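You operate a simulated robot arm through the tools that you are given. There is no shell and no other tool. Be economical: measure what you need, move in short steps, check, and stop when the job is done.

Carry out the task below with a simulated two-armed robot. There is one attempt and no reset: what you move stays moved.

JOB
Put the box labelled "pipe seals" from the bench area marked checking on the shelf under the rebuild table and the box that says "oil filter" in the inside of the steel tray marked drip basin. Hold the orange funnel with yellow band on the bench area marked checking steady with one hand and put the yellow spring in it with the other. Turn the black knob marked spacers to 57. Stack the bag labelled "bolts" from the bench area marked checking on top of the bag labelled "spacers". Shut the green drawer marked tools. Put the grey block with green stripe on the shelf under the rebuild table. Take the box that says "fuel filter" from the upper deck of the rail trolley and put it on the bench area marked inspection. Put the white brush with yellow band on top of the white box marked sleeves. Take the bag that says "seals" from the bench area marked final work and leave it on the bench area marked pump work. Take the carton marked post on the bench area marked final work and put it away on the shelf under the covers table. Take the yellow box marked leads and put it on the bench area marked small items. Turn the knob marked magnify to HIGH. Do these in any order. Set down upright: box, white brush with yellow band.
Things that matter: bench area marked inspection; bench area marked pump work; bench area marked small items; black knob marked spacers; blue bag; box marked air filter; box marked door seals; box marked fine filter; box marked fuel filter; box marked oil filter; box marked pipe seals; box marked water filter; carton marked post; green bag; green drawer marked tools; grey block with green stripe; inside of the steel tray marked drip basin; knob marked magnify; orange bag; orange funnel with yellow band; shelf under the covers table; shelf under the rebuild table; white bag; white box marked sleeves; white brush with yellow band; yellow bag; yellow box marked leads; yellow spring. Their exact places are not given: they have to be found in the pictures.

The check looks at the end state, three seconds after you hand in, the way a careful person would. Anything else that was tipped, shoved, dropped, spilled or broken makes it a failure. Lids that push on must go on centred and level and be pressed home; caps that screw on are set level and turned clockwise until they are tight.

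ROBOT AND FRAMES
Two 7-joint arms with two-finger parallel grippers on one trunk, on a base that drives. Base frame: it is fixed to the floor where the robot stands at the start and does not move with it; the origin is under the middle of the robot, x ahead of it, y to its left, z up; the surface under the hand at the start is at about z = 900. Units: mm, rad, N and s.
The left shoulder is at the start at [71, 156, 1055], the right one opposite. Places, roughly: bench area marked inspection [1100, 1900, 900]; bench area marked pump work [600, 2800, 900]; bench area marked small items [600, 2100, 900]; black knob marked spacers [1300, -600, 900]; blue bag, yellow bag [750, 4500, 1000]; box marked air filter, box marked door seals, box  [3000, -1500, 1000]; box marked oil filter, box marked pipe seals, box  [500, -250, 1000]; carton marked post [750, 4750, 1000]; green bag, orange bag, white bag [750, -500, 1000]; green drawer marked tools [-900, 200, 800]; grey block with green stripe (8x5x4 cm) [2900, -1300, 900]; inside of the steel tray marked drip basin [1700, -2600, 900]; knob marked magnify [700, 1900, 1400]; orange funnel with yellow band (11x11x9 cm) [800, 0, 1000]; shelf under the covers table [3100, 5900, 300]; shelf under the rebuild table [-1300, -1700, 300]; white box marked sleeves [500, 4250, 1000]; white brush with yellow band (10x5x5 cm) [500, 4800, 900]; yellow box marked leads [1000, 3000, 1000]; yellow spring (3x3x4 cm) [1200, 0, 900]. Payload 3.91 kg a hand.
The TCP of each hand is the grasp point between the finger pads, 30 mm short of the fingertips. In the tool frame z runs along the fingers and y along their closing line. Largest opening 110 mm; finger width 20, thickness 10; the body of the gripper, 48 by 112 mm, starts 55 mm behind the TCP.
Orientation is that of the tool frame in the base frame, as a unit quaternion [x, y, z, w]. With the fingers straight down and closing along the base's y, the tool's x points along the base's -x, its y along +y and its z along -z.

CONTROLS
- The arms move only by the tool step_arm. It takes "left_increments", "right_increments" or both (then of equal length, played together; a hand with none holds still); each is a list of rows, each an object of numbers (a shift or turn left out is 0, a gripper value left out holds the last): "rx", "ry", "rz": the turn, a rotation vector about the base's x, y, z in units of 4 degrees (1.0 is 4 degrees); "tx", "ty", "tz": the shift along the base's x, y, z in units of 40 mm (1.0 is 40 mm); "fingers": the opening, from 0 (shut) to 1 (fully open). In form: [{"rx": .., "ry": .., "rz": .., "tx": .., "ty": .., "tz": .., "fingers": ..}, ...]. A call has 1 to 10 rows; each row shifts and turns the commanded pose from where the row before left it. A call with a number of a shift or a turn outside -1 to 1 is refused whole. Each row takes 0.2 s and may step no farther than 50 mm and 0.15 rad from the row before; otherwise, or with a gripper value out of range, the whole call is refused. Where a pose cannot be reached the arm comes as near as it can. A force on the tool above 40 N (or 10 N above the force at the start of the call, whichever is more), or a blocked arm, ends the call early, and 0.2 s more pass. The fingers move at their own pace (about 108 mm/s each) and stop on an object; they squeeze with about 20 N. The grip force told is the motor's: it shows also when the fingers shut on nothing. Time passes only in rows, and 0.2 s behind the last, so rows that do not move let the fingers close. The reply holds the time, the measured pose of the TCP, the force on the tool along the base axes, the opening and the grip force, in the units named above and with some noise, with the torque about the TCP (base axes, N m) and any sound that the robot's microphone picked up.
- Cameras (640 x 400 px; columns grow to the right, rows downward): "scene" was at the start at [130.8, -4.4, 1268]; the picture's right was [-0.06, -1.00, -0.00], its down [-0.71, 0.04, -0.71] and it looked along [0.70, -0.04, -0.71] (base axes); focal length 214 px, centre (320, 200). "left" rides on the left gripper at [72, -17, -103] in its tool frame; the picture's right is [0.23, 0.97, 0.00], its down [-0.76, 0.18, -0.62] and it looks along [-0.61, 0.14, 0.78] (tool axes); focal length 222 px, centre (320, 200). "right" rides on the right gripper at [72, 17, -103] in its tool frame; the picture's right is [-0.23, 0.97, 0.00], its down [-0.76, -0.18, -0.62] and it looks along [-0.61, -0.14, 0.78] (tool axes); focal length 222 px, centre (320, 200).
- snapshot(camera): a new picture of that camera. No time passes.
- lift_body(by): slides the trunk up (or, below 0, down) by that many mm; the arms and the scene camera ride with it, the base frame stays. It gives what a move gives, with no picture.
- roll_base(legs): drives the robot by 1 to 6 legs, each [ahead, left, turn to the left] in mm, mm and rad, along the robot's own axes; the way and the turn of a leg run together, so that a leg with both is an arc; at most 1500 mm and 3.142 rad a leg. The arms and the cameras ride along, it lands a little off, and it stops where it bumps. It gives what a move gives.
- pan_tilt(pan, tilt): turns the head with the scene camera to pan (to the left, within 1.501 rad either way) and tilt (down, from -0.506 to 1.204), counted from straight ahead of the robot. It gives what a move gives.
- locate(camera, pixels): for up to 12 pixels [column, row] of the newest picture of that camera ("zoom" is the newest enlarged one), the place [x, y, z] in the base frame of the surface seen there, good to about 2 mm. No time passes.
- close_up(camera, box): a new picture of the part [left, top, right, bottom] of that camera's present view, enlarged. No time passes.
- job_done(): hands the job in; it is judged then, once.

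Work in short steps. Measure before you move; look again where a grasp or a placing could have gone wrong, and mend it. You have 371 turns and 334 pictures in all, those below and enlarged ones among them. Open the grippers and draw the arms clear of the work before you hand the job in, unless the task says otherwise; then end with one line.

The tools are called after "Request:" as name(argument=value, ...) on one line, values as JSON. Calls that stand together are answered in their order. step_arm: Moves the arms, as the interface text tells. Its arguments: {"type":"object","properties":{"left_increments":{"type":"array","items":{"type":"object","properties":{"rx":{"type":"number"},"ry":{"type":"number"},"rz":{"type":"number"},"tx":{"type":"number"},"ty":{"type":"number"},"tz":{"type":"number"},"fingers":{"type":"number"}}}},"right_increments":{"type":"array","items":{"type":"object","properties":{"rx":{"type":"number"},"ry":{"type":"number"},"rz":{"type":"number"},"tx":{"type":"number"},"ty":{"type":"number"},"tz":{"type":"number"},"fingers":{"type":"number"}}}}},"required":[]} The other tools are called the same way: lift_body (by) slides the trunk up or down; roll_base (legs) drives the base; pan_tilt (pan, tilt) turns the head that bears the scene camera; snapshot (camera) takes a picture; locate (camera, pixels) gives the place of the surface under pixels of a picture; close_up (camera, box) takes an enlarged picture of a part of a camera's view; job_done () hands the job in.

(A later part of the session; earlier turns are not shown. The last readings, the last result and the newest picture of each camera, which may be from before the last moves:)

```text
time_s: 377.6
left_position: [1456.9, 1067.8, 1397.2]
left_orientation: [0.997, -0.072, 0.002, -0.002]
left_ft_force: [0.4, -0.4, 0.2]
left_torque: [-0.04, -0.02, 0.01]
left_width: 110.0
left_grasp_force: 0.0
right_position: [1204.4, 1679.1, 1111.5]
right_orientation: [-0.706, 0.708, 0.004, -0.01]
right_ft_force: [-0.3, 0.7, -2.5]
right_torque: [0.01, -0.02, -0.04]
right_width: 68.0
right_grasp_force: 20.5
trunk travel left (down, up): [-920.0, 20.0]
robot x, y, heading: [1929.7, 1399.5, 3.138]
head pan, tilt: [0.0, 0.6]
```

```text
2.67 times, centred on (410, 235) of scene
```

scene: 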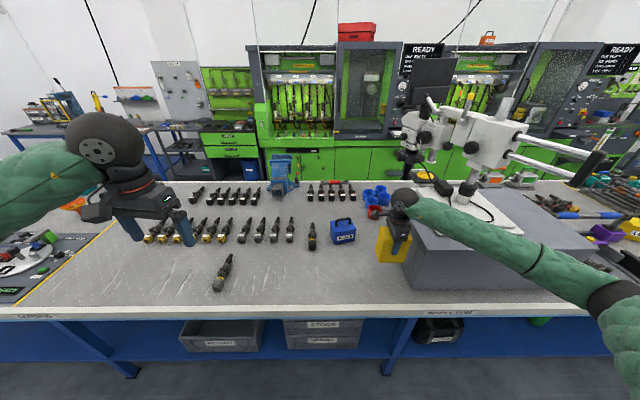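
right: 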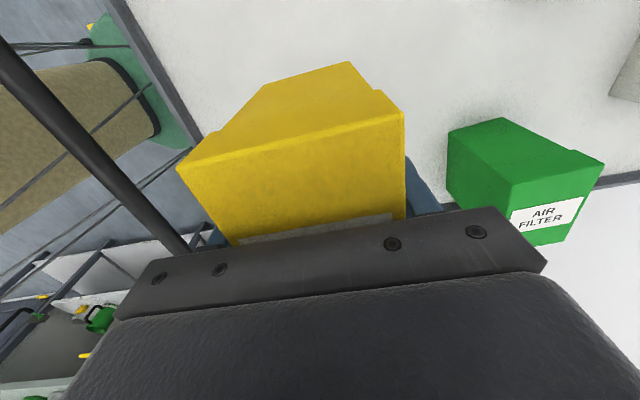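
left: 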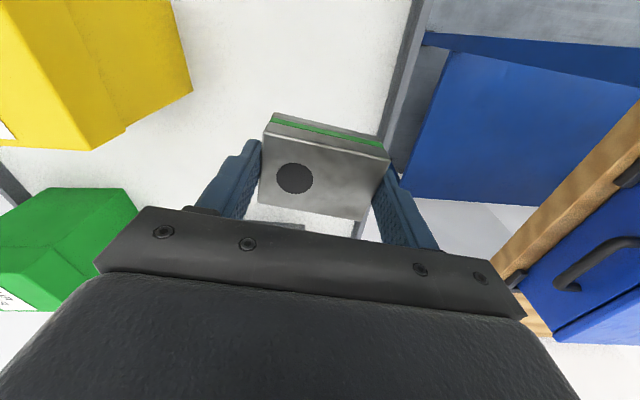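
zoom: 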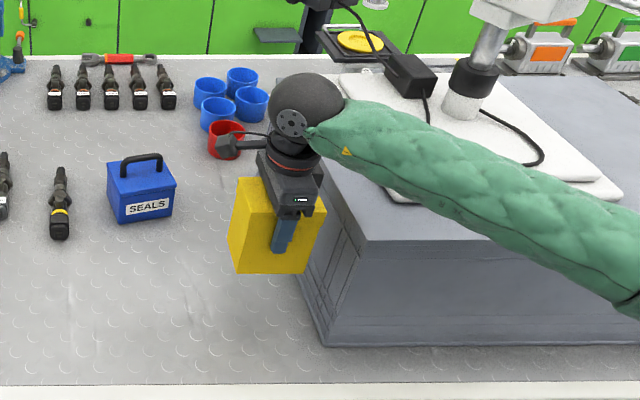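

I check the forearm's height over the granite.

Request:
locate(camera="zoom", pixels=[[360, 165], [400, 190], [450, 210], [500, 230], [560, 255], [370, 245], [390, 190], [300, 90], [350, 215], [590, 190]])

```text
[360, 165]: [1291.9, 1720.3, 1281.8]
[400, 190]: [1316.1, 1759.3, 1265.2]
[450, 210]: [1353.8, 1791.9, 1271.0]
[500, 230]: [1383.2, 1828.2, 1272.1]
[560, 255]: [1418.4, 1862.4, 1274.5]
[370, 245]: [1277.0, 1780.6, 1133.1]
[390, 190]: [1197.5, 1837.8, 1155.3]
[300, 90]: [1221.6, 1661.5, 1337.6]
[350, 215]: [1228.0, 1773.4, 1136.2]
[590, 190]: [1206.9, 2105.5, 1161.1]
```

Forearm has margin (bottom ≈1160 after lowering, granite 1133, mostly in front of it). I lower to near the surface.

Request:
step_arm(right_increments=[{"tz": -0.8}, {"tz": -0.8}, {"tz": -0.8}, {"tz": -0.45}, {}])

Request:
close_up(camera="scene", box=[300, 160, 520, 310])

```text
time_s: 378.8
left_position: [1458.2, 1069.9, 1396.9]
left_orientation: [0.997, -0.072, 0.0, 0.0]
left_ft_force: [-0.2, 0.2, -0.2]
left_torque: [0.03, 0.02, -0.02]
left_width: 110.2
left_grasp_force: 0.0
right_position: [1206.5, 1680.9, 997.5]
right_orientation: [-0.706, 0.708, 0.004, -0.01]
right_ft_force: [-0.1, -0.6, -2.2]
right_torque: [0.03, -0.02, -0.01]
right_width: 67.8
right_grasp_force: 20.1
trunk travel left (down, up): [-920.0, 20.0]
robot x, y, heading: [1928.7, 1394.9, 3.135]
head pan, tilt: [0.0, 0.6]
```

```text
2.67 times, centred on (410, 235) of scene
```

zoom: 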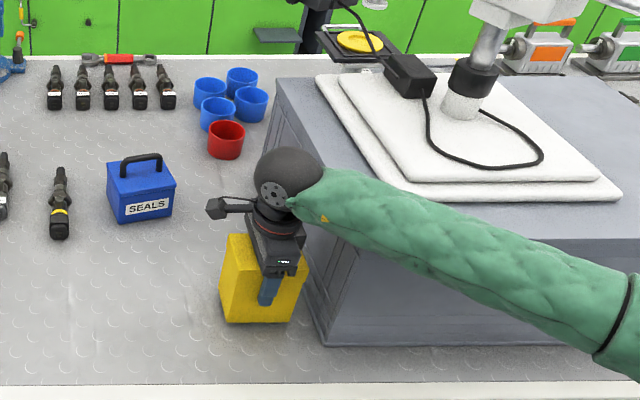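

Clear. I lower the last ~13 mm in small steps watching the force.

Request:
step_arm(right_increments=[{"tz": -0.12}, {"tz": -0.1}, {"tz": -0.06}, {}])

```text
time_s: 379.8
left_position: [1458.4, 1068.5, 1397.9]
left_orientation: [0.997, -0.072, 0.0, -0.001]
left_ft_force: [0.1, -0.3, -0.1]
left_torque: [0.02, -0.01, -0.01]
left_width: 110.0
left_grasp_force: 0.1
right_position: [1206.0, 1681.1, 987.2]
right_orientation: [-0.706, 0.709, 0.004, -0.011]
right_ft_force: [1.0, -0.4, 0.2]
right_torque: [0.15, -0.13, 0.01]
right_width: 68.2
right_grasp_force: 20.1
trunk travel left (down, up): [-920.0, 20.0]
robot x, y, heading: [1927.4, 1396.4, 3.134]
head pan, tilt: [0.0, 0.6]
```

Contact begun; 2 mm more, then release and rise.

Request:
step_arm(right_increments=[{"tz": -0.05}, {"fingers": 0.75}, {"fingers": 1}, {"fingers": 1}, {"tz": 0.5}, {"tz": 1}, {"tz": 1}, {"tz": 1}])

Request:
close_up(camera="scene", box=[300, 160, 520, 310])

```text
time_s: 381.6
left_position: [1459.6, 1068.5, 1397.9]
left_orientation: [0.997, -0.073, 0.0, -0.001]
left_ft_force: [-1.2, 0.7, -0.9]
left_torque: [-0.06, 0.01, 0.0]
left_width: 110.0
left_grasp_force: 0.1
right_position: [1206.2, 1679.1, 1125.4]
right_orientation: [-0.706, 0.708, 0.004, -0.009]
right_ft_force: [1.0, 0.5, -0.3]
right_torque: [-0.02, -0.02, 0.0]
right_width: 110.1
right_grasp_force: 0.1
trunk travel left (down, up): [-920.0, 20.0]
robot x, y, heading: [1926.7, 1398.3, 3.134]
head pan, tilt: [0.0, 0.6]
```

```text
2.67 times, centred on (410, 235) of scene
```

zoom: 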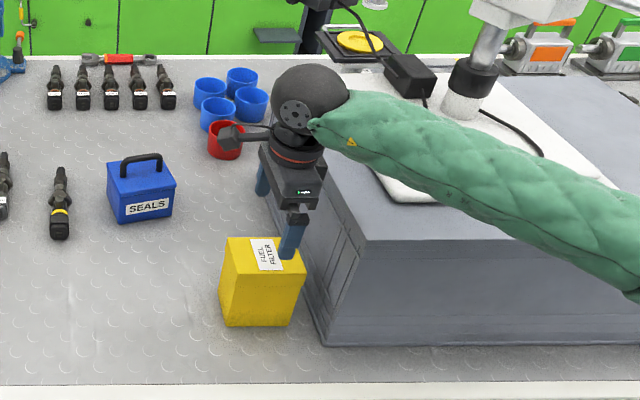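

It stands upright. I want to be sure about the area's limits: I retract the right arm and look at the whole bench front for legs, joints and lines.

Request:
step_arm(right_increments=[{"tz": 1}, {"tz": 1, "tx": 0.3}, {"tx": 0.9, "tz": 0.7}, {"tx": 0.9, "tz": 0.7}, {"tx": 0.9, "tz": 0.7}, {"tx": 0.9, "tz": 0.3}, {"tx": 0.9}, {"tx": 0.9}])

Request:
roll_base(legs=[[-250, 0, 0]])

Request:
snapshot(camera="scene")

```text
time_s: 383.4
left_position: [1460.0, 1068.3, 1398.0]
left_orientation: [0.997, -0.073, 0.001, -0.002]
left_ft_force: [1.5, 0.1, 0.1]
left_torque: [0.03, -0.02, 0.0]
left_width: 110.0
left_grasp_force: 0.1
right_position: [1432.7, 1681.1, 1302.5]
right_orientation: [-0.707, 0.707, 0.005, -0.012]
right_ft_force: [0.8, -0.4, -1.4]
right_torque: [-0.01, -0.02, -0.01]
right_width: 110.1
right_grasp_force: 0.0
trunk travel left (down, up): [-920.0, 20.0]
robot x, y, heading: [1926.5, 1397.1, 3.137]
head pan, tilt: [0.0, 0.6]
```

```text
time_s: 385.3
left_position: [1713.0, 1066.9, 1395.7]
left_orientation: [0.997, -0.072, 0.001, -0.002]
left_ft_force: [1.0, -0.7, 0.1]
left_torque: [0.0, 0.04, -0.01]
left_width: 110.1
left_grasp_force: 0.1
right_position: [1685.7, 1679.2, 1299.6]
right_orientation: [-0.706, 0.708, 0.004, -0.01]
right_ft_force: [0.0, -0.4, -0.3]
right_torque: [0.01, -0.03, 0.01]
right_width: 109.9
right_grasp_force: 0.0
trunk travel left (down, up): [-920.0, 20.0]
robot x, y, heading: [2185.4, 1393.1, 3.136]
head pan, tilt: [0.0, 0.6]
```

```text
203 pictures are left
```

scene: 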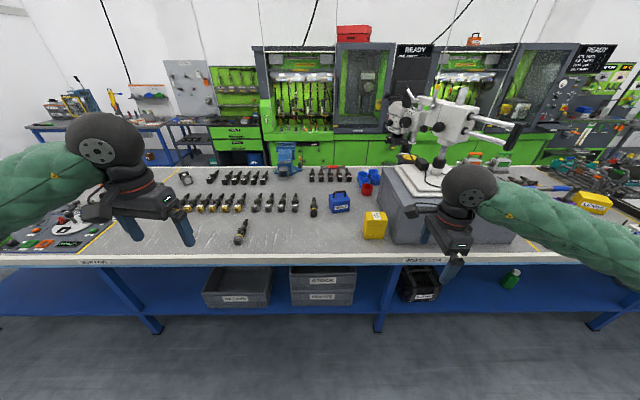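

Request:
locate(camera="scene", pixels=[[155, 328], [378, 325], [600, 322], [95, 262], [424, 260], [380, 262], [60, 248], [375, 220]])

Request:
close_up(camera="scene", box=[300, 220, 460, 300])

```text
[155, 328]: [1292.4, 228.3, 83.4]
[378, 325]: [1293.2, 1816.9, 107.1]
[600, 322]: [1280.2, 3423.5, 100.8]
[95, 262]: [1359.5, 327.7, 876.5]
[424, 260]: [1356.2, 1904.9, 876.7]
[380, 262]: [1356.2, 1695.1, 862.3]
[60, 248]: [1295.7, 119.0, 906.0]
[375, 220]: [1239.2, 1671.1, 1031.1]
```

```text
4.00 times, centred on (380, 260) of scene
```

zoom: 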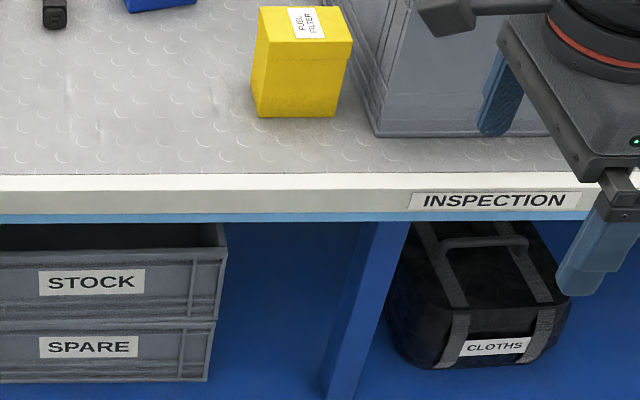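

Labels aren't centred on legs, and the box is beside the label in the free inspection strip; good. The yellow "leads" box may be seen at (595,200): I enlarge and locate.

Request:
pan_tilt(pan=-0.6, tilt=0.45)

Request:
snapshot(camera="scene")

Request:
close_up(camera="scene", box=[320, 100, 640, 300])

```text
time_s: 386.3
left_position: [1713.7, 1066.9, 1397.7]
left_orientation: [0.997, -0.072, 0.0, -0.001]
left_ft_force: [0.5, 0.5, -0.5]
left_torque: [-0.02, -0.02, -0.02]
left_width: 110.0
left_grasp_force: 0.0
right_position: [1687.0, 1680.3, 1301.2]
right_orientation: [-0.707, 0.708, 0.004, -0.011]
right_ft_force: [0.6, -0.2, 0.2]
right_torque: [-0.04, 0.0, -0.01]
right_width: 110.0
right_grasp_force: 0.0
trunk travel left (down, up): [-920.0, 20.0]
robot x, y, heading: [2183.0, 1395.1, 3.137]
head pan, tilt: [-0.6, 0.45]
```

```text
201 pictures are left
```

scene: 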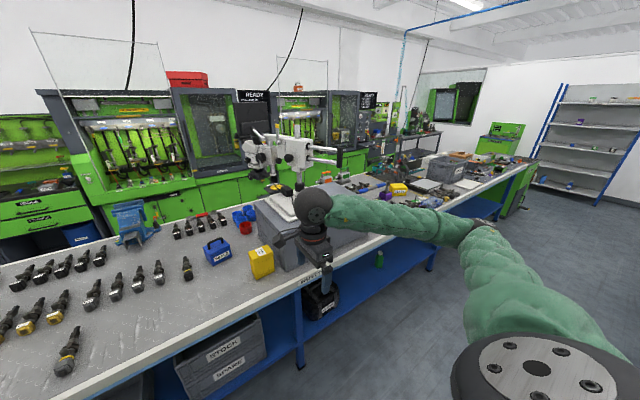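

```text
2.00 times, centred on (480, 200) of scene
```

zoom: 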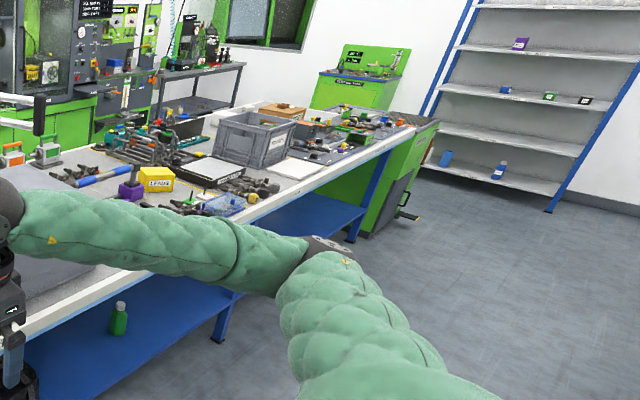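

Request:
locate(camera="zoom", pixels=[[157, 178], [157, 170], [130, 190], [260, 140], [380, 130], [410, 125], [415, 160], [345, 225], [300, 115], [250, 195]])

```text
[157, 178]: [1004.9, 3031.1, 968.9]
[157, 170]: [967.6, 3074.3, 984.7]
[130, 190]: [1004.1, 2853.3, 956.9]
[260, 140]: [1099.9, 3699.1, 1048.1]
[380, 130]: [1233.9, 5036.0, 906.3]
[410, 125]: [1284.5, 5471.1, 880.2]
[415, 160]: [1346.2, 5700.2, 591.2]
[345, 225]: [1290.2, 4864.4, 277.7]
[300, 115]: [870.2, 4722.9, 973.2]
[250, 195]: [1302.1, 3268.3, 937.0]
```

I drive right (north) 1500 mm to face the leads box.

Request:
roll_base(legs=[[0, -1500, 0]])

Request:
pan_tilt(pan=-0.1, tilt=0.55)

Request:
snapshot(camera="scene")

```text
time_s: 393.5
left_position: [1718.6, 2510.0, 1397.5]
left_orientation: [0.998, -0.066, 0.0, -0.001]
left_ft_force: [-0.6, -1.1, 0.5]
left_torque: [0.0, 0.02, -0.01]
left_width: 110.1
left_grasp_force: 0.0
right_position: [1684.9, 3123.3, 1301.1]
right_orientation: [0.71, -0.704, -0.004, 0.01]
right_ft_force: [-0.6, 0.1, 0.3]
right_torque: [0.01, -0.01, -0.01]
right_width: 110.1
right_grasp_force: 0.0
trunk travel left (down, up): [-920.0, 20.0]
robot x, y, heading: [2185.3, 2843.6, -3.136]
head pan, tilt: [-0.6, 0.45]
```

```text
time_s: 394.4
left_position: [1718.0, 2510.7, 1398.7]
left_orientation: [0.998, -0.067, 0.001, -0.001]
left_ft_force: [-0.5, 0.2, -0.4]
left_torque: [-0.01, -0.02, 0.01]
left_width: 110.2
left_grasp_force: 0.1
right_position: [1684.3, 3124.9, 1299.6]
right_orientation: [0.71, -0.704, -0.004, 0.011]
right_ft_force: [0.0, -0.5, 0.2]
right_torque: [-0.01, -0.01, 0.0]
right_width: 109.9
right_grasp_force: 0.1
trunk travel left (down, up): [-920.0, 20.0]
robot x, y, heading: [2181.9, 2844.6, -3.14]
head pan, tilt: [-0.099, 0.55]
```

```text
199 pictures are left
```

scene: 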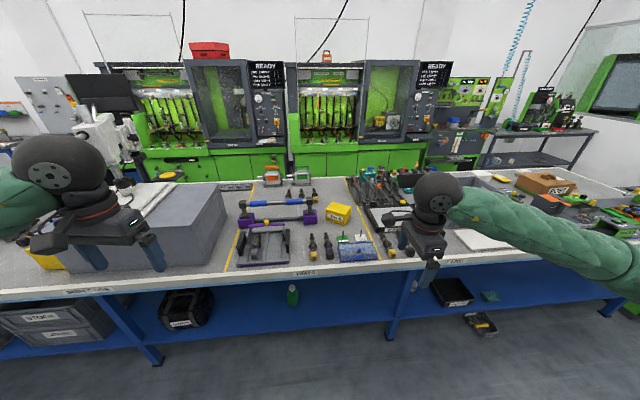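

Request:
close_up(camera="scene", box=[220, 160, 420, 285])

Request:
locate(camera="zoom", pixels=[[345, 135], [363, 150], [360, 168], [385, 145], [280, 365], [60, 200], [450, 150], [250, 140], [275, 185], [420, 280], [345, 270]])

```text
3.20 times, centred on (320, 222) of scene
```

zoom: 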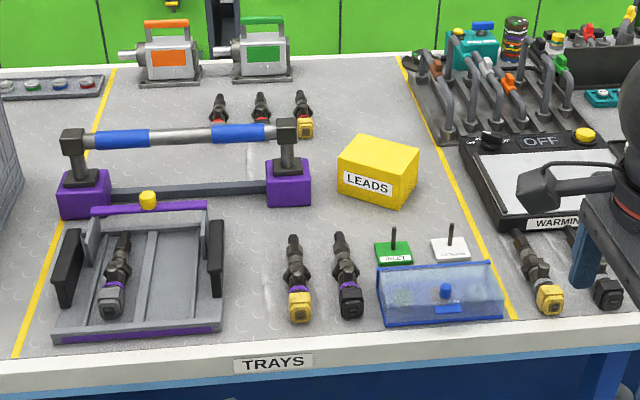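

```text
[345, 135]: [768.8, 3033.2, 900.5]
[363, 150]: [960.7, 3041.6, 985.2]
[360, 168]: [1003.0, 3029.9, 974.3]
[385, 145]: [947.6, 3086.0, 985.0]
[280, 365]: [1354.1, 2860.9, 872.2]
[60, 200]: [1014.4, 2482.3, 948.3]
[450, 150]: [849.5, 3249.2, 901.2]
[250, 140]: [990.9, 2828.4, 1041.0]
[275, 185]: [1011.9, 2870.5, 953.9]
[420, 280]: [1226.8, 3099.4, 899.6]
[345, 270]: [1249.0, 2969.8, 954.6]
```

TRAYS' label is centred between its lines (2481–3240), so labels are centred and INSPECTION reaches down to ≈1330: the fuel filter is inside. Now I drive closer and view the leads box from the right hand.

Request:
roll_base(legs=[[290, 0, 0]])

Request:
step_arm(right_increments=[{"tx": -0.9, "ty": -0.2, "rz": 1}, {"tx": -0.9, "ty": -0.2, "rz": 1}, {"tx": -0.9, "ty": -0.2, "rz": 1}, {"tx": -0.9, "ty": -0.2, "rz": 1}, {"tx": -0.9, "ty": -0.2, "rz": 1}, {"tx": -0.9, "ty": -0.2, "rz": 1}, {"tx": -0.9, "ty": -0.2, "rz": 1}, {"tx": -0.9, "ty": -0.2, "tz": -0.3, "rz": 1}, {"tz": -0.9, "rz": 1}, {"tz": -0.9, "rz": 1}])

Request:
snapshot(camera="right")

```text
time_s: 396.4
left_position: [1428.8, 2510.7, 1398.5]
left_orientation: [0.998, -0.067, 0.0, -0.001]
left_ft_force: [0.0, -0.4, 0.7]
left_torque: [-0.07, 0.01, -0.03]
left_width: 110.0
left_grasp_force: 0.1
right_position: [1396.8, 3125.1, 1301.3]
right_orientation: [0.71, -0.705, -0.005, 0.011]
right_ft_force: [0.3, 0.0, -0.5]
right_torque: [-0.01, -0.01, 0.01]
right_width: 110.3
right_grasp_force: 0.0
trunk travel left (down, up): [-920.0, 20.0]
robot x, y, heading: [1893.6, 2844.2, -3.14]
head pan, tilt: [-0.099, 0.55]
```

```text
time_s: 398.6
left_position: [1427.7, 2511.9, 1397.8]
left_orientation: [0.998, -0.067, 0.0, -0.001]
left_ft_force: [-0.3, 0.0, -0.6]
left_torque: [0.0, -0.01, -0.03]
left_width: 110.0
left_grasp_force: 0.1
right_position: [1107.1, 3060.7, 1216.1]
right_orientation: [0.908, -0.42, -0.001, 0.011]
right_ft_force: [0.1, -0.1, -0.2]
right_torque: [-0.01, 0.01, 0.01]
right_width: 110.1
right_grasp_force: 0.0
trunk travel left (down, up): [-920.0, 20.0]
robot x, y, heading: [1894.9, 2845.7, -3.137]
head pan, tilt: [-0.099, 0.55]
```

```text
197 pictures are left
```

right: 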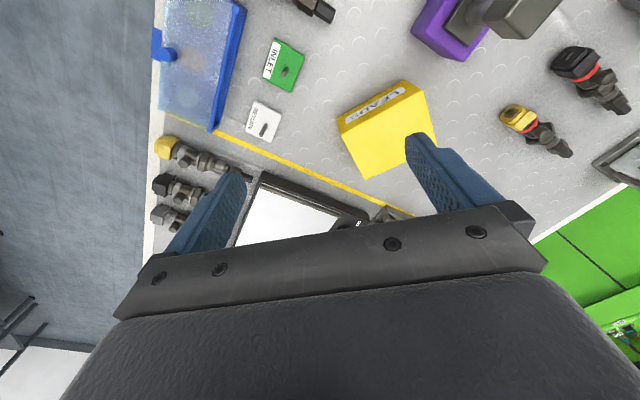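

Request:
close_up(camera="right", box=[320, 60, 460, 190])

Request:
locate(camera="zoom", pixels=[[150, 165], [350, 80], [398, 250], [215, 345], [275, 215], [140, 135], [335, 65]])

```text
3.08 times, centred on (390, 125) of right
```

zoom: 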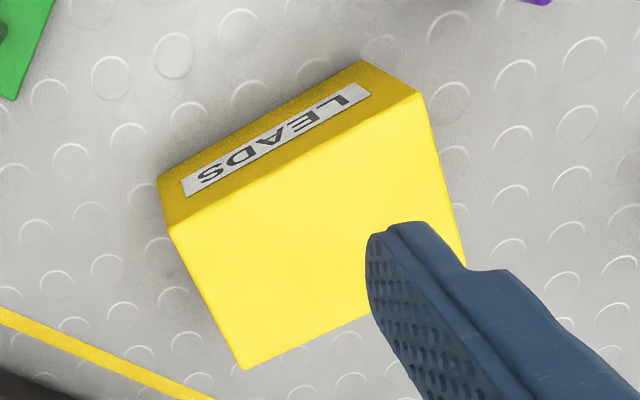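

```text
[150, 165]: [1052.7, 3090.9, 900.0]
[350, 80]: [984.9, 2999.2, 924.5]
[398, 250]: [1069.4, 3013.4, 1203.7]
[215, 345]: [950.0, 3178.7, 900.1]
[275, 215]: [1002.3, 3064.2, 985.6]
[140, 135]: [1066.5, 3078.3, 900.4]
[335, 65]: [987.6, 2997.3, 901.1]
```

Locate the top-face corners exactly.

Request:
locate(camera="zoom", pixels=[[172, 228], [418, 96], [462, 258], [246, 366], [300, 250]])

```text
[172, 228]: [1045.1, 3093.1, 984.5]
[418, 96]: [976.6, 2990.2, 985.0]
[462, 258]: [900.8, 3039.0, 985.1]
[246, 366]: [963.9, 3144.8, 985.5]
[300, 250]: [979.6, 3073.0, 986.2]
```

Top corners give centre (972,3067), 93 × 123 mm, short side along (-0.84,0.54). That suits the left hand at +57° yaw. I tuck the right arm and shift the base right so that the left hand can reach.

Request:
step_arm(right_increments=[{"tz": 0.9, "rz": 1}, {"tz": 0.9, "tx": 0.3, "rz": 1}, {"tx": 0.9, "tz": 0.3, "rz": 1}, {"tx": 0.9, "tz": 0.3, "rz": 1}, {"tx": 0.9, "rz": 1}, {"tx": 0.9, "rz": 1}, {"tx": 0.9, "rz": 1}, {"tx": 0.9, "rz": 1}, {"tx": 0.9, "rz": 1}, {"tx": 0.6, "rz": 1}])

Request:
roll_base(legs=[[0, -350, 0]])

Request:
step_arm(left_increments=[{"rz": 1, "tx": -0.5, "tz": -0.3}, {"rz": 1, "tx": -0.5, "tz": -0.3}, {"rz": 1, "tx": -0.5, "tz": -0.3}, {"rz": 1, "tx": -0.5, "tz": -0.3}, {"rz": 1, "tx": -0.5, "tz": -0.3}, {"rz": 1, "tx": -0.5, "tz": -0.3}, {"rz": 1, "tx": -0.5, "tz": -0.3}, {"rz": 1, "tx": -0.5, "tz": -0.3}, {"rz": 1, "tx": -0.5, "tz": -0.3}, {"rz": 1, "tx": -0.5, "tz": -0.3}])

```text
time_s: 400.8
left_position: [1430.0, 2511.8, 1398.4]
left_orientation: [0.998, -0.069, 0.001, -0.001]
left_ft_force: [0.1, 0.2, 1.1]
left_torque: [-0.01, 0.03, -0.02]
left_width: 110.1
left_grasp_force: 0.1
right_position: [1396.5, 3059.1, 1314.1]
right_orientation: [0.996, -0.083, 0.003, 0.011]
right_ft_force: [0.2, 0.0, 0.3]
right_torque: [0.02, 0.02, 0.0]
right_width: 110.2
right_grasp_force: 0.2
trunk travel left (down, up): [-920.0, 20.0]
robot x, y, heading: [1893.5, 2838.9, -3.139]
head pan, tilt: [-0.099, 0.55]
```

```text
time_s: 403.0
left_position: [1426.7, 2855.5, 1397.5]
left_orientation: [0.998, -0.069, 0.0, -0.001]
left_ft_force: [-0.4, -1.0, -0.5]
left_torque: [0.01, -0.01, -0.01]
left_width: 109.9
left_grasp_force: 0.0
right_position: [1395.5, 3403.8, 1314.5]
right_orientation: [0.996, -0.086, 0.003, 0.011]
right_ft_force: [-0.2, -0.3, 0.1]
right_torque: [0.05, -0.01, -0.01]
right_width: 110.0
right_grasp_force: 0.0
trunk travel left (down, up): [-920.0, 20.0]
robot x, y, heading: [1897.9, 3186.1, 3.141]
head pan, tilt: [-0.099, 0.55]
```

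```text
time_s: 405.2
left_position: [1226.2, 2857.2, 1276.1]
left_orientation: [0.961, 0.277, 0.0, -0.001]
left_ft_force: [-0.8, 0.2, -0.7]
left_torque: [-0.02, 0.01, -0.04]
left_width: 110.2
left_grasp_force: 0.1
right_position: [1394.2, 3404.1, 1312.9]
right_orientation: [0.996, -0.084, 0.004, 0.011]
right_ft_force: [0.5, -0.1, 0.3]
right_torque: [-0.01, 0.01, -0.03]
right_width: 110.1
right_grasp_force: 0.0
trunk travel left (down, up): [-920.0, 20.0]
robot x, y, heading: [1894.4, 3189.8, -3.141]
head pan, tilt: [-0.099, 0.55]
```

I turn to +57° and move over the leads box.

Request:
step_arm(left_increments=[{"tx": -0.79, "ty": 0.65, "tz": -0.2, "rz": 0.8}, {"tx": -0.79, "ty": 0.65, "tz": -0.2, "rz": 0.8}, {"tx": -0.79, "ty": 0.65, "tz": -0.2, "rz": 0.8}, {"tx": -0.79, "ty": 0.65, "tz": -0.2, "rz": 0.8}, {"tx": -0.79, "ty": 0.66, "tz": -0.2, "rz": 0.8}, {"tx": -0.79, "ty": 0.66, "tz": -0.3, "rz": 0.8}, {"tx": -0.79, "ty": 0.66, "tz": -0.3, "rz": 0.8}, {"tx": -0.79, "ty": 0.66, "tz": -0.3, "rz": 0.7}, {"tz": -0.9}, {"tz": -0.9}])

Request:
snapshot(camera="left")

Request:
close_up(camera="scene", box=[160, 130, 360, 260])

```text
time_s: 407.4
left_position: [972.5, 3067.7, 1129.0]
left_orientation: [0.878, 0.479, 0.001, -0.001]
left_ft_force: [-0.3, -0.8, 1.1]
left_torque: [-0.02, -0.01, 0.01]
left_width: 110.1
left_grasp_force: 0.1
right_position: [1394.6, 3404.4, 1313.0]
right_orientation: [0.996, -0.085, 0.005, 0.011]
right_ft_force: [-0.3, 0.9, -0.1]
right_torque: [-0.01, -0.03, -0.01]
right_width: 109.7
right_grasp_force: 0.0
trunk travel left (down, up): [-920.0, 20.0]
robot x, y, heading: [1895.5, 3191.1, 3.143]
head pan, tilt: [-0.099, 0.55]
```

```text
195 pictures are left
```

left: 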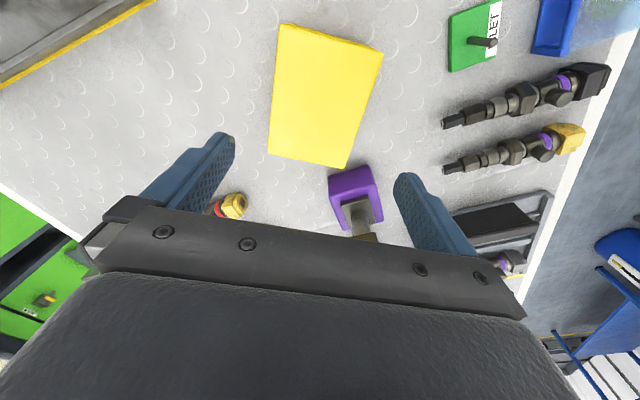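

```text
3.08 times, centred on (260, 195) of scene
```

zoom: 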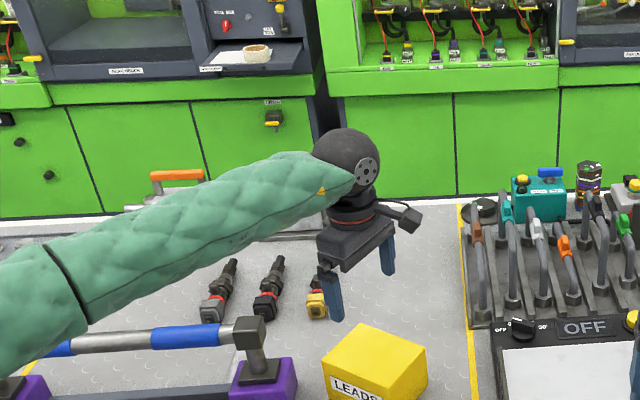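

I verify the corner positions from this camera.

Request:
locate(camera="left", pixels=[[281, 27], [380, 54], [344, 165], [270, 153], [320, 100], [355, 185], [235, 205], [375, 200]])

```text
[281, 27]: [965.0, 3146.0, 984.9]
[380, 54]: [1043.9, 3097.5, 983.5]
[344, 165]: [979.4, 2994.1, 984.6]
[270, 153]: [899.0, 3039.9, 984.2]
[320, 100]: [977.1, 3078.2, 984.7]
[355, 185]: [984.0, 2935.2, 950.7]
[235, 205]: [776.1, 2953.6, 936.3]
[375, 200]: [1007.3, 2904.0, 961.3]
```

Centre (972,3069), closing angle ≈149°; I trim and lower, checking force.

Request:
step_arm(left_increments=[{"rz": 0.5, "ty": 0.04, "tz": -0.8}, {"tz": -0.9}, {"tz": -0.9}, {"tz": -0.9}, {"tz": -0.8}, {"tz": -0.4}, {}])

Request:
step_arm(left_increments=[{"fingers": 0.6}, {"fingers": 0}, {"fingers": 0}, {}, {"tz": 0.5}, {"tz": 0.9}, {"tz": 1}, {"tz": 1}])

Request:
snapshot(camera="left")

```text
time_s: 409.0
left_position: [973.2, 3067.4, 941.1]
left_orientation: [0.87, 0.494, 0.0, -0.001]
left_ft_force: [-0.7, -0.6, -0.2]
left_torque: [0.0, 0.03, -0.02]
left_width: 110.0
left_grasp_force: 0.1
right_position: [1395.4, 3405.6, 1312.7]
right_orientation: [0.996, -0.086, 0.003, 0.011]
right_ft_force: [0.0, 0.6, 0.1]
right_torque: [-0.01, -0.02, 0.01]
right_width: 109.9
right_grasp_force: 0.0
trunk travel left (down, up): [-920.0, 20.0]
robot x, y, heading: [1893.6, 3188.4, 3.143]
head pan, tilt: [-0.099, 0.55]
```

```text
time_s: 410.8
left_position: [974.1, 3067.1, 1076.8]
left_orientation: [0.869, 0.495, 0.0, 0.0]
left_ft_force: [-0.1, -0.3, -2.6]
left_torque: [-0.03, 0.03, 0.01]
left_width: 100.4
left_grasp_force: 19.8
right_position: [1395.2, 3404.0, 1313.5]
right_orientation: [0.996, -0.086, 0.004, 0.012]
right_ft_force: [0.2, 0.0, -0.2]
right_torque: [-0.03, 0.0, 0.02]
right_width: 109.9
right_grasp_force: 0.1
trunk travel left (down, up): [-920.0, 20.0]
robot x, y, heading: [1894.4, 3190.2, 3.147]
head pan, tilt: [-0.099, 0.55]
```

```text
193 pictures are left
```

left: 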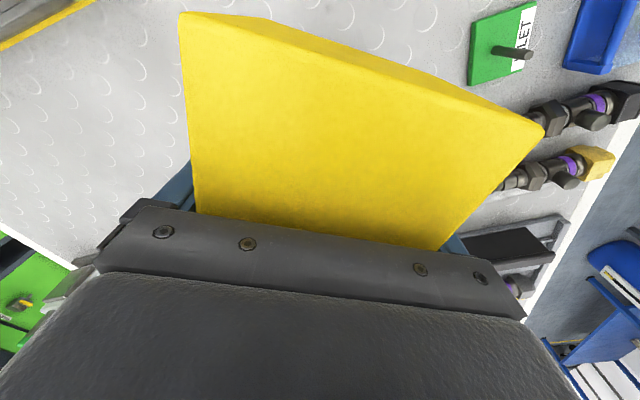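

Leads box held (100 mm). I raise and tuck it, then drive north round the bench's end, looking first.

Request:
step_arm(left_increments=[{"tz": 1}, {"tz": 1}, {"tz": 1}, {"tz": 1}, {"tz": 0.9, "tx": 0.4}, {"tx": 0.9, "tz": 0.3}, {"tx": 0.9, "tz": 0.2}, {"tx": 0.9}, {"tx": 0.9}, {"tx": 0.9}])

Request:
step_arm(left_increments=[{"tx": 0.9, "ty": -0.3}, {"tx": 0.9, "ty": -0.3}, {"tx": 0.9, "ty": -0.3}, {"tx": 0.9, "ty": -0.3}, {"tx": 0.9, "ty": -0.3}])

Request:
roll_base(legs=[[-230, 0, 0], [0, 0, -1.5708]])

Request:
pan_tilt(pan=0.2, tilt=0.4)

Request:
snapshot(camera="scene")

```text
time_s: 413.0
left_position: [1170.6, 3067.2, 1296.0]
left_orientation: [0.869, 0.494, 0.0, -0.001]
left_ft_force: [-0.3, 0.2, -2.5]
left_torque: [-0.01, 0.02, 0.0]
left_width: 100.6
left_grasp_force: 20.2
right_position: [1397.0, 3403.2, 1313.9]
right_orientation: [0.996, -0.085, 0.003, 0.011]
right_ft_force: [-0.2, -0.5, 1.1]
right_torque: [0.02, 0.0, -0.03]
right_width: 109.8
right_grasp_force: 0.0
trunk travel left (down, up): [-920.0, 20.0]
robot x, y, heading: [1898.9, 3188.9, 3.137]
head pan, tilt: [-0.099, 0.55]
```

```text
time_s: 414.2
left_position: [1349.3, 3004.8, 1294.5]
left_orientation: [0.869, 0.494, -0.002, -0.001]
left_ft_force: [0.8, -0.4, -3.0]
left_torque: [0.02, 0.03, 0.01]
left_width: 100.7
left_grasp_force: 20.1
right_position: [1396.6, 3402.1, 1312.9]
right_orientation: [0.996, -0.086, 0.003, 0.01]
right_ft_force: [0.6, 0.0, -0.8]
right_torque: [0.01, 0.0, 0.01]
right_width: 110.0
right_grasp_force: 0.1
trunk travel left (down, up): [-920.0, 20.0]
robot x, y, heading: [1893.5, 3188.4, 3.141]
head pan, tilt: [-0.099, 0.55]
```

```text
time_s: 419.9
left_position: [1965.5, 3742.0, 1294.1]
left_orientation: [0.959, -0.282, 0.001, -0.001]
left_ft_force: [0.0, -0.4, -3.2]
left_torque: [0.0, -0.01, -0.03]
left_width: 100.7
left_grasp_force: 19.8
right_position: [2362.4, 3678.7, 1314.5]
right_orientation: [-0.63, 0.776, 0.005, -0.01]
right_ft_force: [-0.4, 0.0, 0.0]
right_torque: [0.01, 0.0, -0.02]
right_width: 110.0
right_grasp_force: 0.0
trunk travel left (down, up): [-920.0, 20.0]
robot x, y, heading: [2128.9, 3192.4, 1.535]
head pan, tilt: [-0.099, 0.55]
```

```text
time_s: 420.7
left_position: [1965.3, 3740.7, 1295.5]
left_orientation: [0.959, -0.282, 0.0, 0.0]
left_ft_force: [-0.6, 0.8, -3.7]
left_torque: [0.06, -0.02, 0.0]
left_width: 100.5
left_grasp_force: 19.8
right_position: [2362.1, 3678.9, 1313.3]
right_orientation: [-0.63, 0.777, 0.007, -0.011]
right_ft_force: [-1.1, -0.8, -0.7]
right_torque: [-0.01, -0.02, 0.0]
right_width: 109.7
right_grasp_force: 0.1
trunk travel left (down, up): [-920.0, 20.0]
robot x, y, heading: [2129.3, 3188.9, 1.531]
head pan, tilt: [0.201, 0.4]
```

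```text
192 pictures are left
```

scene: 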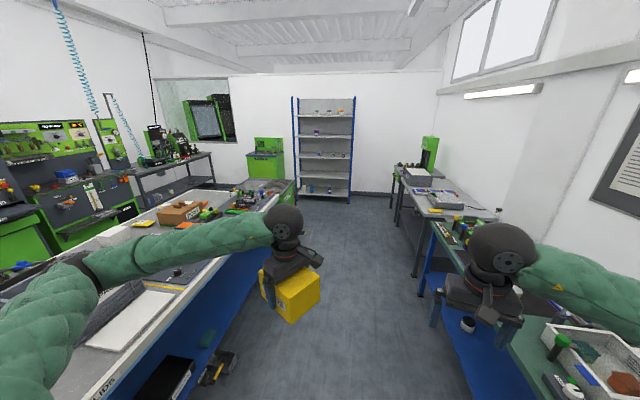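

The way north is free. I drive on to about y 5500 and look left round the end.

Request:
roll_base(legs=[[0, 0, 0.038], [1200, 30, 0], [1100, 0, 0]])

Request:
pan_tilt(pan=0.8, tilt=0.45)

Request:
snapshot(camera="scene")

```text
time_s: 432.5
left_position: [1922.5, 6049.6, 1295.5]
left_orientation: [0.963, -0.269, -0.001, -0.001]
left_ft_force: [0.2, 0.3, -1.7]
left_torque: [-0.02, 0.03, 0.0]
left_width: 100.7
left_grasp_force: 19.7
right_position: [2321.8, 5997.7, 1313.7]
right_orientation: [-0.641, 0.768, 0.006, -0.01]
right_ft_force: [0.6, -0.2, 0.6]
right_torque: [-0.03, 0.0, -0.02]
right_width: 110.1
right_grasp_force: 0.1
trunk travel left (down, up): [-920.0, 20.0]
robot x, y, heading: [2100.9, 5501.0, 1.559]
head pan, tilt: [0.201, 0.4]
```

```text
time_s: 433.5
left_position: [1922.5, 6050.0, 1295.0]
left_orientation: [0.963, -0.269, 0.001, 0.0]
left_ft_force: [0.3, 0.5, -2.5]
left_torque: [0.01, 0.0, 0.02]
left_width: 100.5
left_grasp_force: 19.8
right_position: [2321.2, 5998.3, 1313.7]
right_orientation: [-0.641, 0.767, 0.005, -0.01]
right_ft_force: [0.0, -0.4, 0.6]
right_torque: [0.02, 0.0, 0.02]
right_width: 110.0
right_grasp_force: 0.1
trunk travel left (down, up): [-920.0, 20.0]
robot x, y, heading: [2100.7, 5501.5, 1.563]
head pan, tilt: [0.799, 0.45]
```

```text
191 pictures are left
```

scene: 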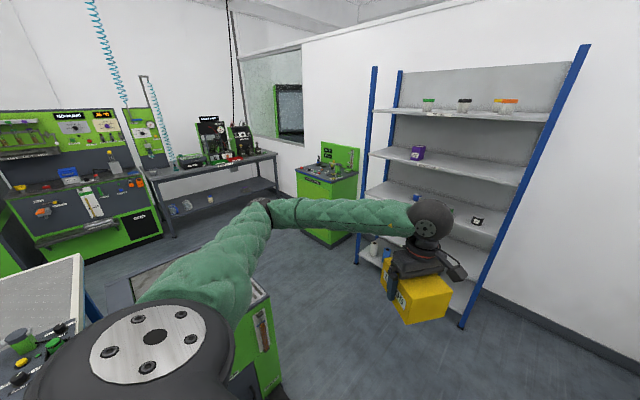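

Request:
locate(camera="scene", pixels=[[463, 325], [357, 262], [325, 240], [300, 230], [262, 300], [250, 180], [165, 235], [85, 290], [130, 290], [60, 255], [270, 390], [320, 290]])

```text
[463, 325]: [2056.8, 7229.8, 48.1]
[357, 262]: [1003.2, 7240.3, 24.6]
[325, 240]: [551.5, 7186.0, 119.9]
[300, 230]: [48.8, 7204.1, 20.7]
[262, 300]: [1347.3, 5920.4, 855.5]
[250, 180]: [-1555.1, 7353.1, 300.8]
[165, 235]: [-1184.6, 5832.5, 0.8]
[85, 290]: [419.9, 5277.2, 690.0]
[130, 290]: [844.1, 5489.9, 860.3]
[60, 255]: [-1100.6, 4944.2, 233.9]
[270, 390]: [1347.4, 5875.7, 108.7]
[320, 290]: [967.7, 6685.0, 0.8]
```

The passage between bench end (y 5920) and rack (y 7230) is 1.3 m. I keep facing +y and strafe left through it, then turn to face +x.

Request:
roll_base(legs=[[790, 0, 0.008], [0, 1200, 0], [0, 960, 0]])

Request:
pan_tilt(pan=1.2, tilt=0.45)

Request:
snapshot(camera="scene")

```text
time_s: 448.1
left_position: [-261.2, 6841.4, 1294.2]
left_orientation: [0.965, -0.262, 0.0, -0.001]
left_ft_force: [0.7, 0.1, -3.1]
left_torque: [0.0, -0.01, 0.04]
left_width: 100.4
left_grasp_force: 20.3
right_position: [137.8, 6795.0, 1314.1]
right_orientation: [-0.646, 0.763, 0.006, -0.01]
right_ft_force: [0.0, -0.6, 0.0]
right_torque: [0.02, 0.01, 0.01]
right_width: 109.9
right_grasp_force: 0.0
trunk travel left (down, up): [-920.0, 20.0]
robot x, y, heading: [-77.0, 6294.7, 1.575]
head pan, tilt: [0.799, 0.45]
```

```text
time_s: 449.0
left_position: [-263.1, 6841.4, 1295.3]
left_orientation: [0.965, -0.262, 0.0, -0.001]
left_ft_force: [-0.1, -0.1, -3.6]
left_torque: [0.02, 0.01, 0.04]
left_width: 100.6
left_grasp_force: 20.5
right_position: [138.3, 6795.8, 1315.1]
right_orientation: [-0.646, 0.763, 0.005, -0.01]
right_ft_force: [0.7, -0.3, 0.2]
right_torque: [0.01, 0.0, -0.01]
right_width: 109.8
right_grasp_force: 0.0
trunk travel left (down, up): [-920.0, 20.0]
robot x, y, heading: [-79.5, 6295.6, 1.576]
head pan, tilt: [1.201, 0.45]
```

```text
190 pictures are left
```

scene: 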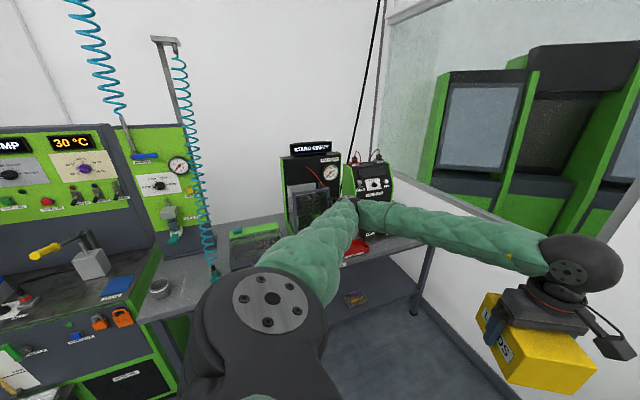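

I turn to face +x and strafe right (south) to final work.

Request:
roll_base(legs=[[0, 0, -1.576], [0, -1400, 0]])

Request:
pan_tilt(pan=-0.15, tilt=0.6)

Request:
snapshot(camera="scene")

```text
time_s: 460.0
left_position: [455.0, 5055.1, 1294.1]
left_orientation: [-0.496, 0.868, -0.001, -0.001]
left_ft_force: [0.3, -0.3, -2.1]
left_torque: [0.01, -0.01, 0.0]
left_width: 100.2
left_grasp_force: 19.5
right_position: [409.3, 4657.7, 1313.7]
right_orientation: [0.084, 0.996, 0.011, -0.003]
right_ft_force: [0.4, -0.1, 0.3]
right_torque: [0.02, -0.01, 0.0]
right_width: 110.2
right_grasp_force: 0.1
trunk travel left (down, up): [-920.0, 20.0]
robot x, y, heading: [-91.0, 4869.3, 0.004]
head pan, tilt: [1.201, 0.45]
```

```text
time_s: 461.5
left_position: [455.2, 5055.0, 1293.3]
left_orientation: [-0.496, 0.868, 0.0, 0.0]
left_ft_force: [0.5, 0.2, -3.4]
left_torque: [0.0, 0.01, -0.01]
left_width: 100.2
left_grasp_force: 19.9
right_position: [408.6, 4656.8, 1312.6]
right_orientation: [0.084, 0.996, 0.012, -0.003]
right_ft_force: [-0.1, 0.0, 0.2]
right_torque: [0.03, 0.0, 0.01]
right_width: 109.9
right_grasp_force: 0.1
trunk travel left (down, up): [-920.0, 20.0]
robot x, y, heading: [-90.9, 4870.4, 0.009]
head pan, tilt: [-0.15, 0.6]
```

```text
189 pictures are left
```

scene: 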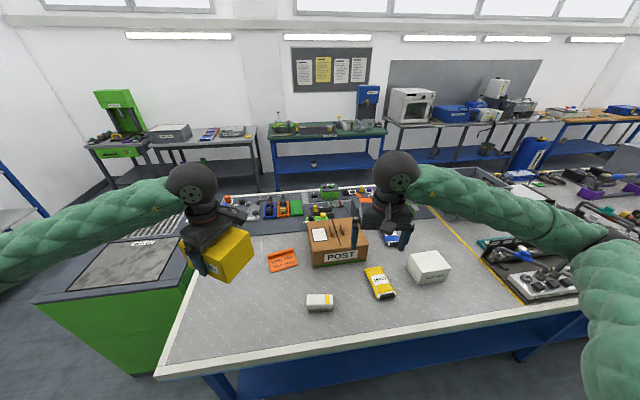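

Request:
close_up(camera="scene", box=[250, 190, 470, 330])

Request:
locate(camera="scene", pixels=[[320, 302], [380, 282], [430, 262], [283, 260], [340, 240], [340, 256], [392, 238], [350, 280], [165, 365], [580, 310], [470, 240], [300, 340]])

```text
2.86 times, centred on (360, 260) of scene
```

zoom: 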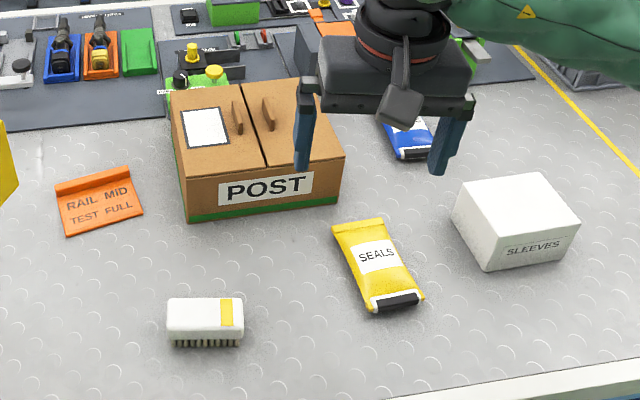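

```text
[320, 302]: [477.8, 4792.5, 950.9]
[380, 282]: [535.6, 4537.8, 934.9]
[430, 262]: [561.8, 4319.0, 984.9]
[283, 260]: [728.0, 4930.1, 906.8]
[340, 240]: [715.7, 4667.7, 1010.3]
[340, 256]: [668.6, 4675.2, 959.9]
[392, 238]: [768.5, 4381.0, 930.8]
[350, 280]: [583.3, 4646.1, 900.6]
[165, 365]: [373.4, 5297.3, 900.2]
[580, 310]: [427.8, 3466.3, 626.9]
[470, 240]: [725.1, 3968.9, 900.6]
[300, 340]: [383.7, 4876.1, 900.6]
```

I measure the brush, seals bag and sleeves box in the zoom.

Request:
locate(camera="zoom", pixels=[[170, 300], [240, 300], [241, 333], [169, 334], [175, 343], [338, 228], [380, 221], [422, 297], [372, 308], [378, 262], [455, 190], [548, 176]])

Request:
locate(camera="zoom", pixels=[[457, 194], [540, 176], [575, 222], [490, 246], [510, 205], [172, 95], [325, 82], [340, 155], [187, 180], [190, 218], [338, 195], [250, 110]])

```text
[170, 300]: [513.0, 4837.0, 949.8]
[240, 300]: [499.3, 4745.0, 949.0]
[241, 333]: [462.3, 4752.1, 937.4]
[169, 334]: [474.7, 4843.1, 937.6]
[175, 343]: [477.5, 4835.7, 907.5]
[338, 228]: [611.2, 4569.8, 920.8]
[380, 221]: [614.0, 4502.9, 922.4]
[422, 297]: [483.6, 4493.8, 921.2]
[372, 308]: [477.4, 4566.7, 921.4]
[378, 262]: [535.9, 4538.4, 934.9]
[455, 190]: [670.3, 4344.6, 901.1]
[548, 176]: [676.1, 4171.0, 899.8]
```

```text
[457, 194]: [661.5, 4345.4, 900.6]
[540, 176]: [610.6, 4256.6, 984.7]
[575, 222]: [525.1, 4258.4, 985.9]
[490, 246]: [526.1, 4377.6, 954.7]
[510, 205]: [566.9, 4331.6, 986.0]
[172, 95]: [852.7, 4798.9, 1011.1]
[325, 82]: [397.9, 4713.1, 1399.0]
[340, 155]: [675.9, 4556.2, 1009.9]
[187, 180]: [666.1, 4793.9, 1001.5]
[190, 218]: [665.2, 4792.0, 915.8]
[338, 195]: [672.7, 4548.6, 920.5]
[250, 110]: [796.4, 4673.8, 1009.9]
```

Brush centre (488,4794), top 950, long axis near y; sleeves box top centre ≈(568,4316), z 985; seals bag centre (546,4533). I turn the right hand -89° while moving over the brush.

Request:
step_arm(right_increments=[{"rz": -1, "tx": 0.2, "ty": 0.34}, {"rz": -1, "tx": 0.2, "ty": 0.34}, {"rz": -1, "tx": 0.2, "ty": 0.34}, {"rz": -1, "tx": 0.2, "ty": 0.34}, {"rz": -1, "tx": 0.2, "ty": 0.34}, {"rz": -1, "tx": 0.2, "ty": 0.34}, {"rz": -1, "tx": 0.2, "ty": 0.34}, {"rz": -1, "tx": 0.2, "ty": 0.34}, {"rz": -1, "tx": 0.2, "ty": 0.34}, {"rz": -1, "tx": 0.2, "ty": 0.34}])

Request:
step_arm(right_increments=[{"rz": -1, "tz": -0.5}, {"rz": -1, "tz": -0.5}, {"rz": -1, "tz": -0.5}, {"rz": -1, "tz": -0.5}, {"rz": -1, "tz": -0.5}, {"rz": -1, "tz": -0.5}, {"rz": -1, "tz": -0.5}, {"rz": -1, "tz": -0.5}, {"rz": -1, "tz": -0.5}, {"rz": -1, "tz": -0.5}])

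Request:
step_arm(right_increments=[{"rz": -1}, {"rz": -1}, {"rz": -0.25, "fingers": 0.7}])

Request:
snapshot(camera="right")

```text
time_s: 463.7
left_position: [456.5, 5056.7, 1294.8]
left_orientation: [-0.496, 0.868, 0.0, -0.001]
left_ft_force: [-0.4, -0.1, -2.7]
left_torque: [-0.01, -0.01, -0.02]
left_width: 99.9
left_grasp_force: 20.1
right_position: [488.7, 4793.5, 1310.8]
right_orientation: [0.42, 0.908, 0.012, 0.0]
right_ft_force: [0.4, 1.0, 0.2]
right_torque: [0.0, 0.02, 0.01]
right_width: 110.2
right_grasp_force: 0.1
trunk travel left (down, up): [-920.0, 20.0]
robot x, y, heading: [-89.8, 4876.1, 0.001]
head pan, tilt: [-0.15, 0.6]
```

```text
time_s: 465.9
left_position: [454.6, 5056.7, 1294.0]
left_orientation: [-0.497, 0.868, 0.0, -0.001]
left_ft_force: [-0.2, -0.2, -3.2]
left_torque: [-0.01, 0.01, 0.0]
left_width: 100.3
left_grasp_force: 20.3
right_position: [489.5, 4794.9, 1114.1]
right_orientation: [0.705, 0.709, 0.011, 0.004]
right_ft_force: [0.6, -0.3, 0.3]
right_torque: [-0.02, -0.01, -0.03]
right_width: 109.7
right_grasp_force: 0.1
trunk travel left (down, up): [-920.0, 20.0]
robot x, y, heading: [-91.3, 4865.9, 0.006]
head pan, tilt: [-0.15, 0.6]
```

```text
time_s: 466.7
left_position: [453.8, 5055.5, 1294.8]
left_orientation: [-0.496, 0.869, 0.0, 0.001]
left_ft_force: [-0.4, -0.3, -2.6]
left_torque: [0.02, -0.01, 0.0]
left_width: 100.3
left_grasp_force: 20.0
right_position: [489.0, 4792.9, 1113.7]
right_orientation: [0.758, 0.652, 0.01, 0.005]
right_ft_force: [-0.3, -0.1, 0.5]
right_torque: [0.02, 0.01, 0.02]
right_width: 76.7
right_grasp_force: 0.1
trunk travel left (down, up): [-920.0, 20.0]
robot x, y, heading: [-88.4, 4872.2, 0.003]
head pan, tilt: [-0.15, 0.6]
```

```text
187 pictures are left
```

right: 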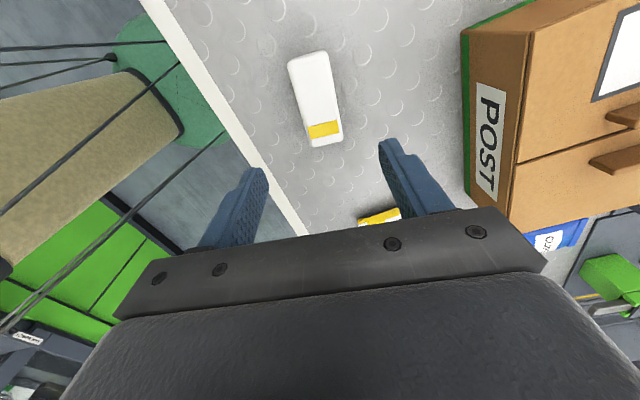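

Request:
locate(camera="right", pixels=[[291, 63], [324, 54], [342, 137], [313, 145], [317, 100]])

```text
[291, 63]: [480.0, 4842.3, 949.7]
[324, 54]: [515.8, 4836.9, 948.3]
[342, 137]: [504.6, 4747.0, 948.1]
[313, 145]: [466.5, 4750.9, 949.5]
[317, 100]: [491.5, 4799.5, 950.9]
```

Aligned. I trim the tilt, lower to TCP 936 and grip.

Request:
step_arm(right_increments=[{"ry": 0.3, "tx": 0.06, "ty": 0.03, "tz": -0.9}, {"tz": -0.9}, {"tz": -0.9}, {"tz": -0.9}, {"tz": -0.84}, {}, {"fingers": 0.3}, {"fingers": 0}, {"fingers": 0}, {}])

Request:
step_arm(right_increments=[{"tz": 0.5}, {"tz": 1}, {"tz": 1}])

Request:
snapshot(camera="right")

```text
time_s: 468.9
left_position: [455.2, 5055.8, 1295.8]
left_orientation: [-0.496, 0.868, 0.0, 0.0]
left_ft_force: [-1.0, 0.7, -2.6]
left_torque: [0.02, 0.0, 0.01]
left_width: 100.3
left_grasp_force: 20.1
right_position: [492.9, 4793.9, 938.9]
right_orientation: [0.758, 0.652, 0.002, -0.003]
right_ft_force: [0.6, 0.6, -0.4]
right_torque: [-0.02, 0.01, 0.03]
right_width: 44.7
right_grasp_force: 20.4
trunk travel left (down, up): [-920.0, 20.0]
robot x, y, heading: [-90.9, 4870.9, 0.005]
head pan, tilt: [-0.15, 0.6]
```

```text
time_s: 469.7
left_position: [454.8, 5054.7, 1295.5]
left_orientation: [-0.497, 0.868, 0.0, 0.0]
left_ft_force: [0.3, -0.2, -2.7]
left_torque: [-0.02, 0.0, 0.0]
left_width: 100.1
left_grasp_force: 20.2
right_position: [491.3, 4792.0, 1035.8]
right_orientation: [0.758, 0.652, 0.002, -0.001]
right_ft_force: [0.3, -0.7, -0.5]
right_torque: [-0.01, 0.02, 0.02]
right_width: 44.8
right_grasp_force: 20.0
trunk travel left (down, up): [-920.0, 20.0]
robot x, y, heading: [-95.9, 4865.9, 0.003]
head pan, tilt: [-0.15, 0.6]
```

```text
186 pictures are left
```

right: 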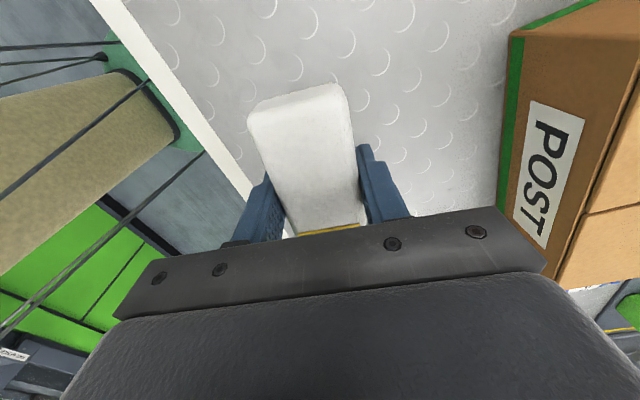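

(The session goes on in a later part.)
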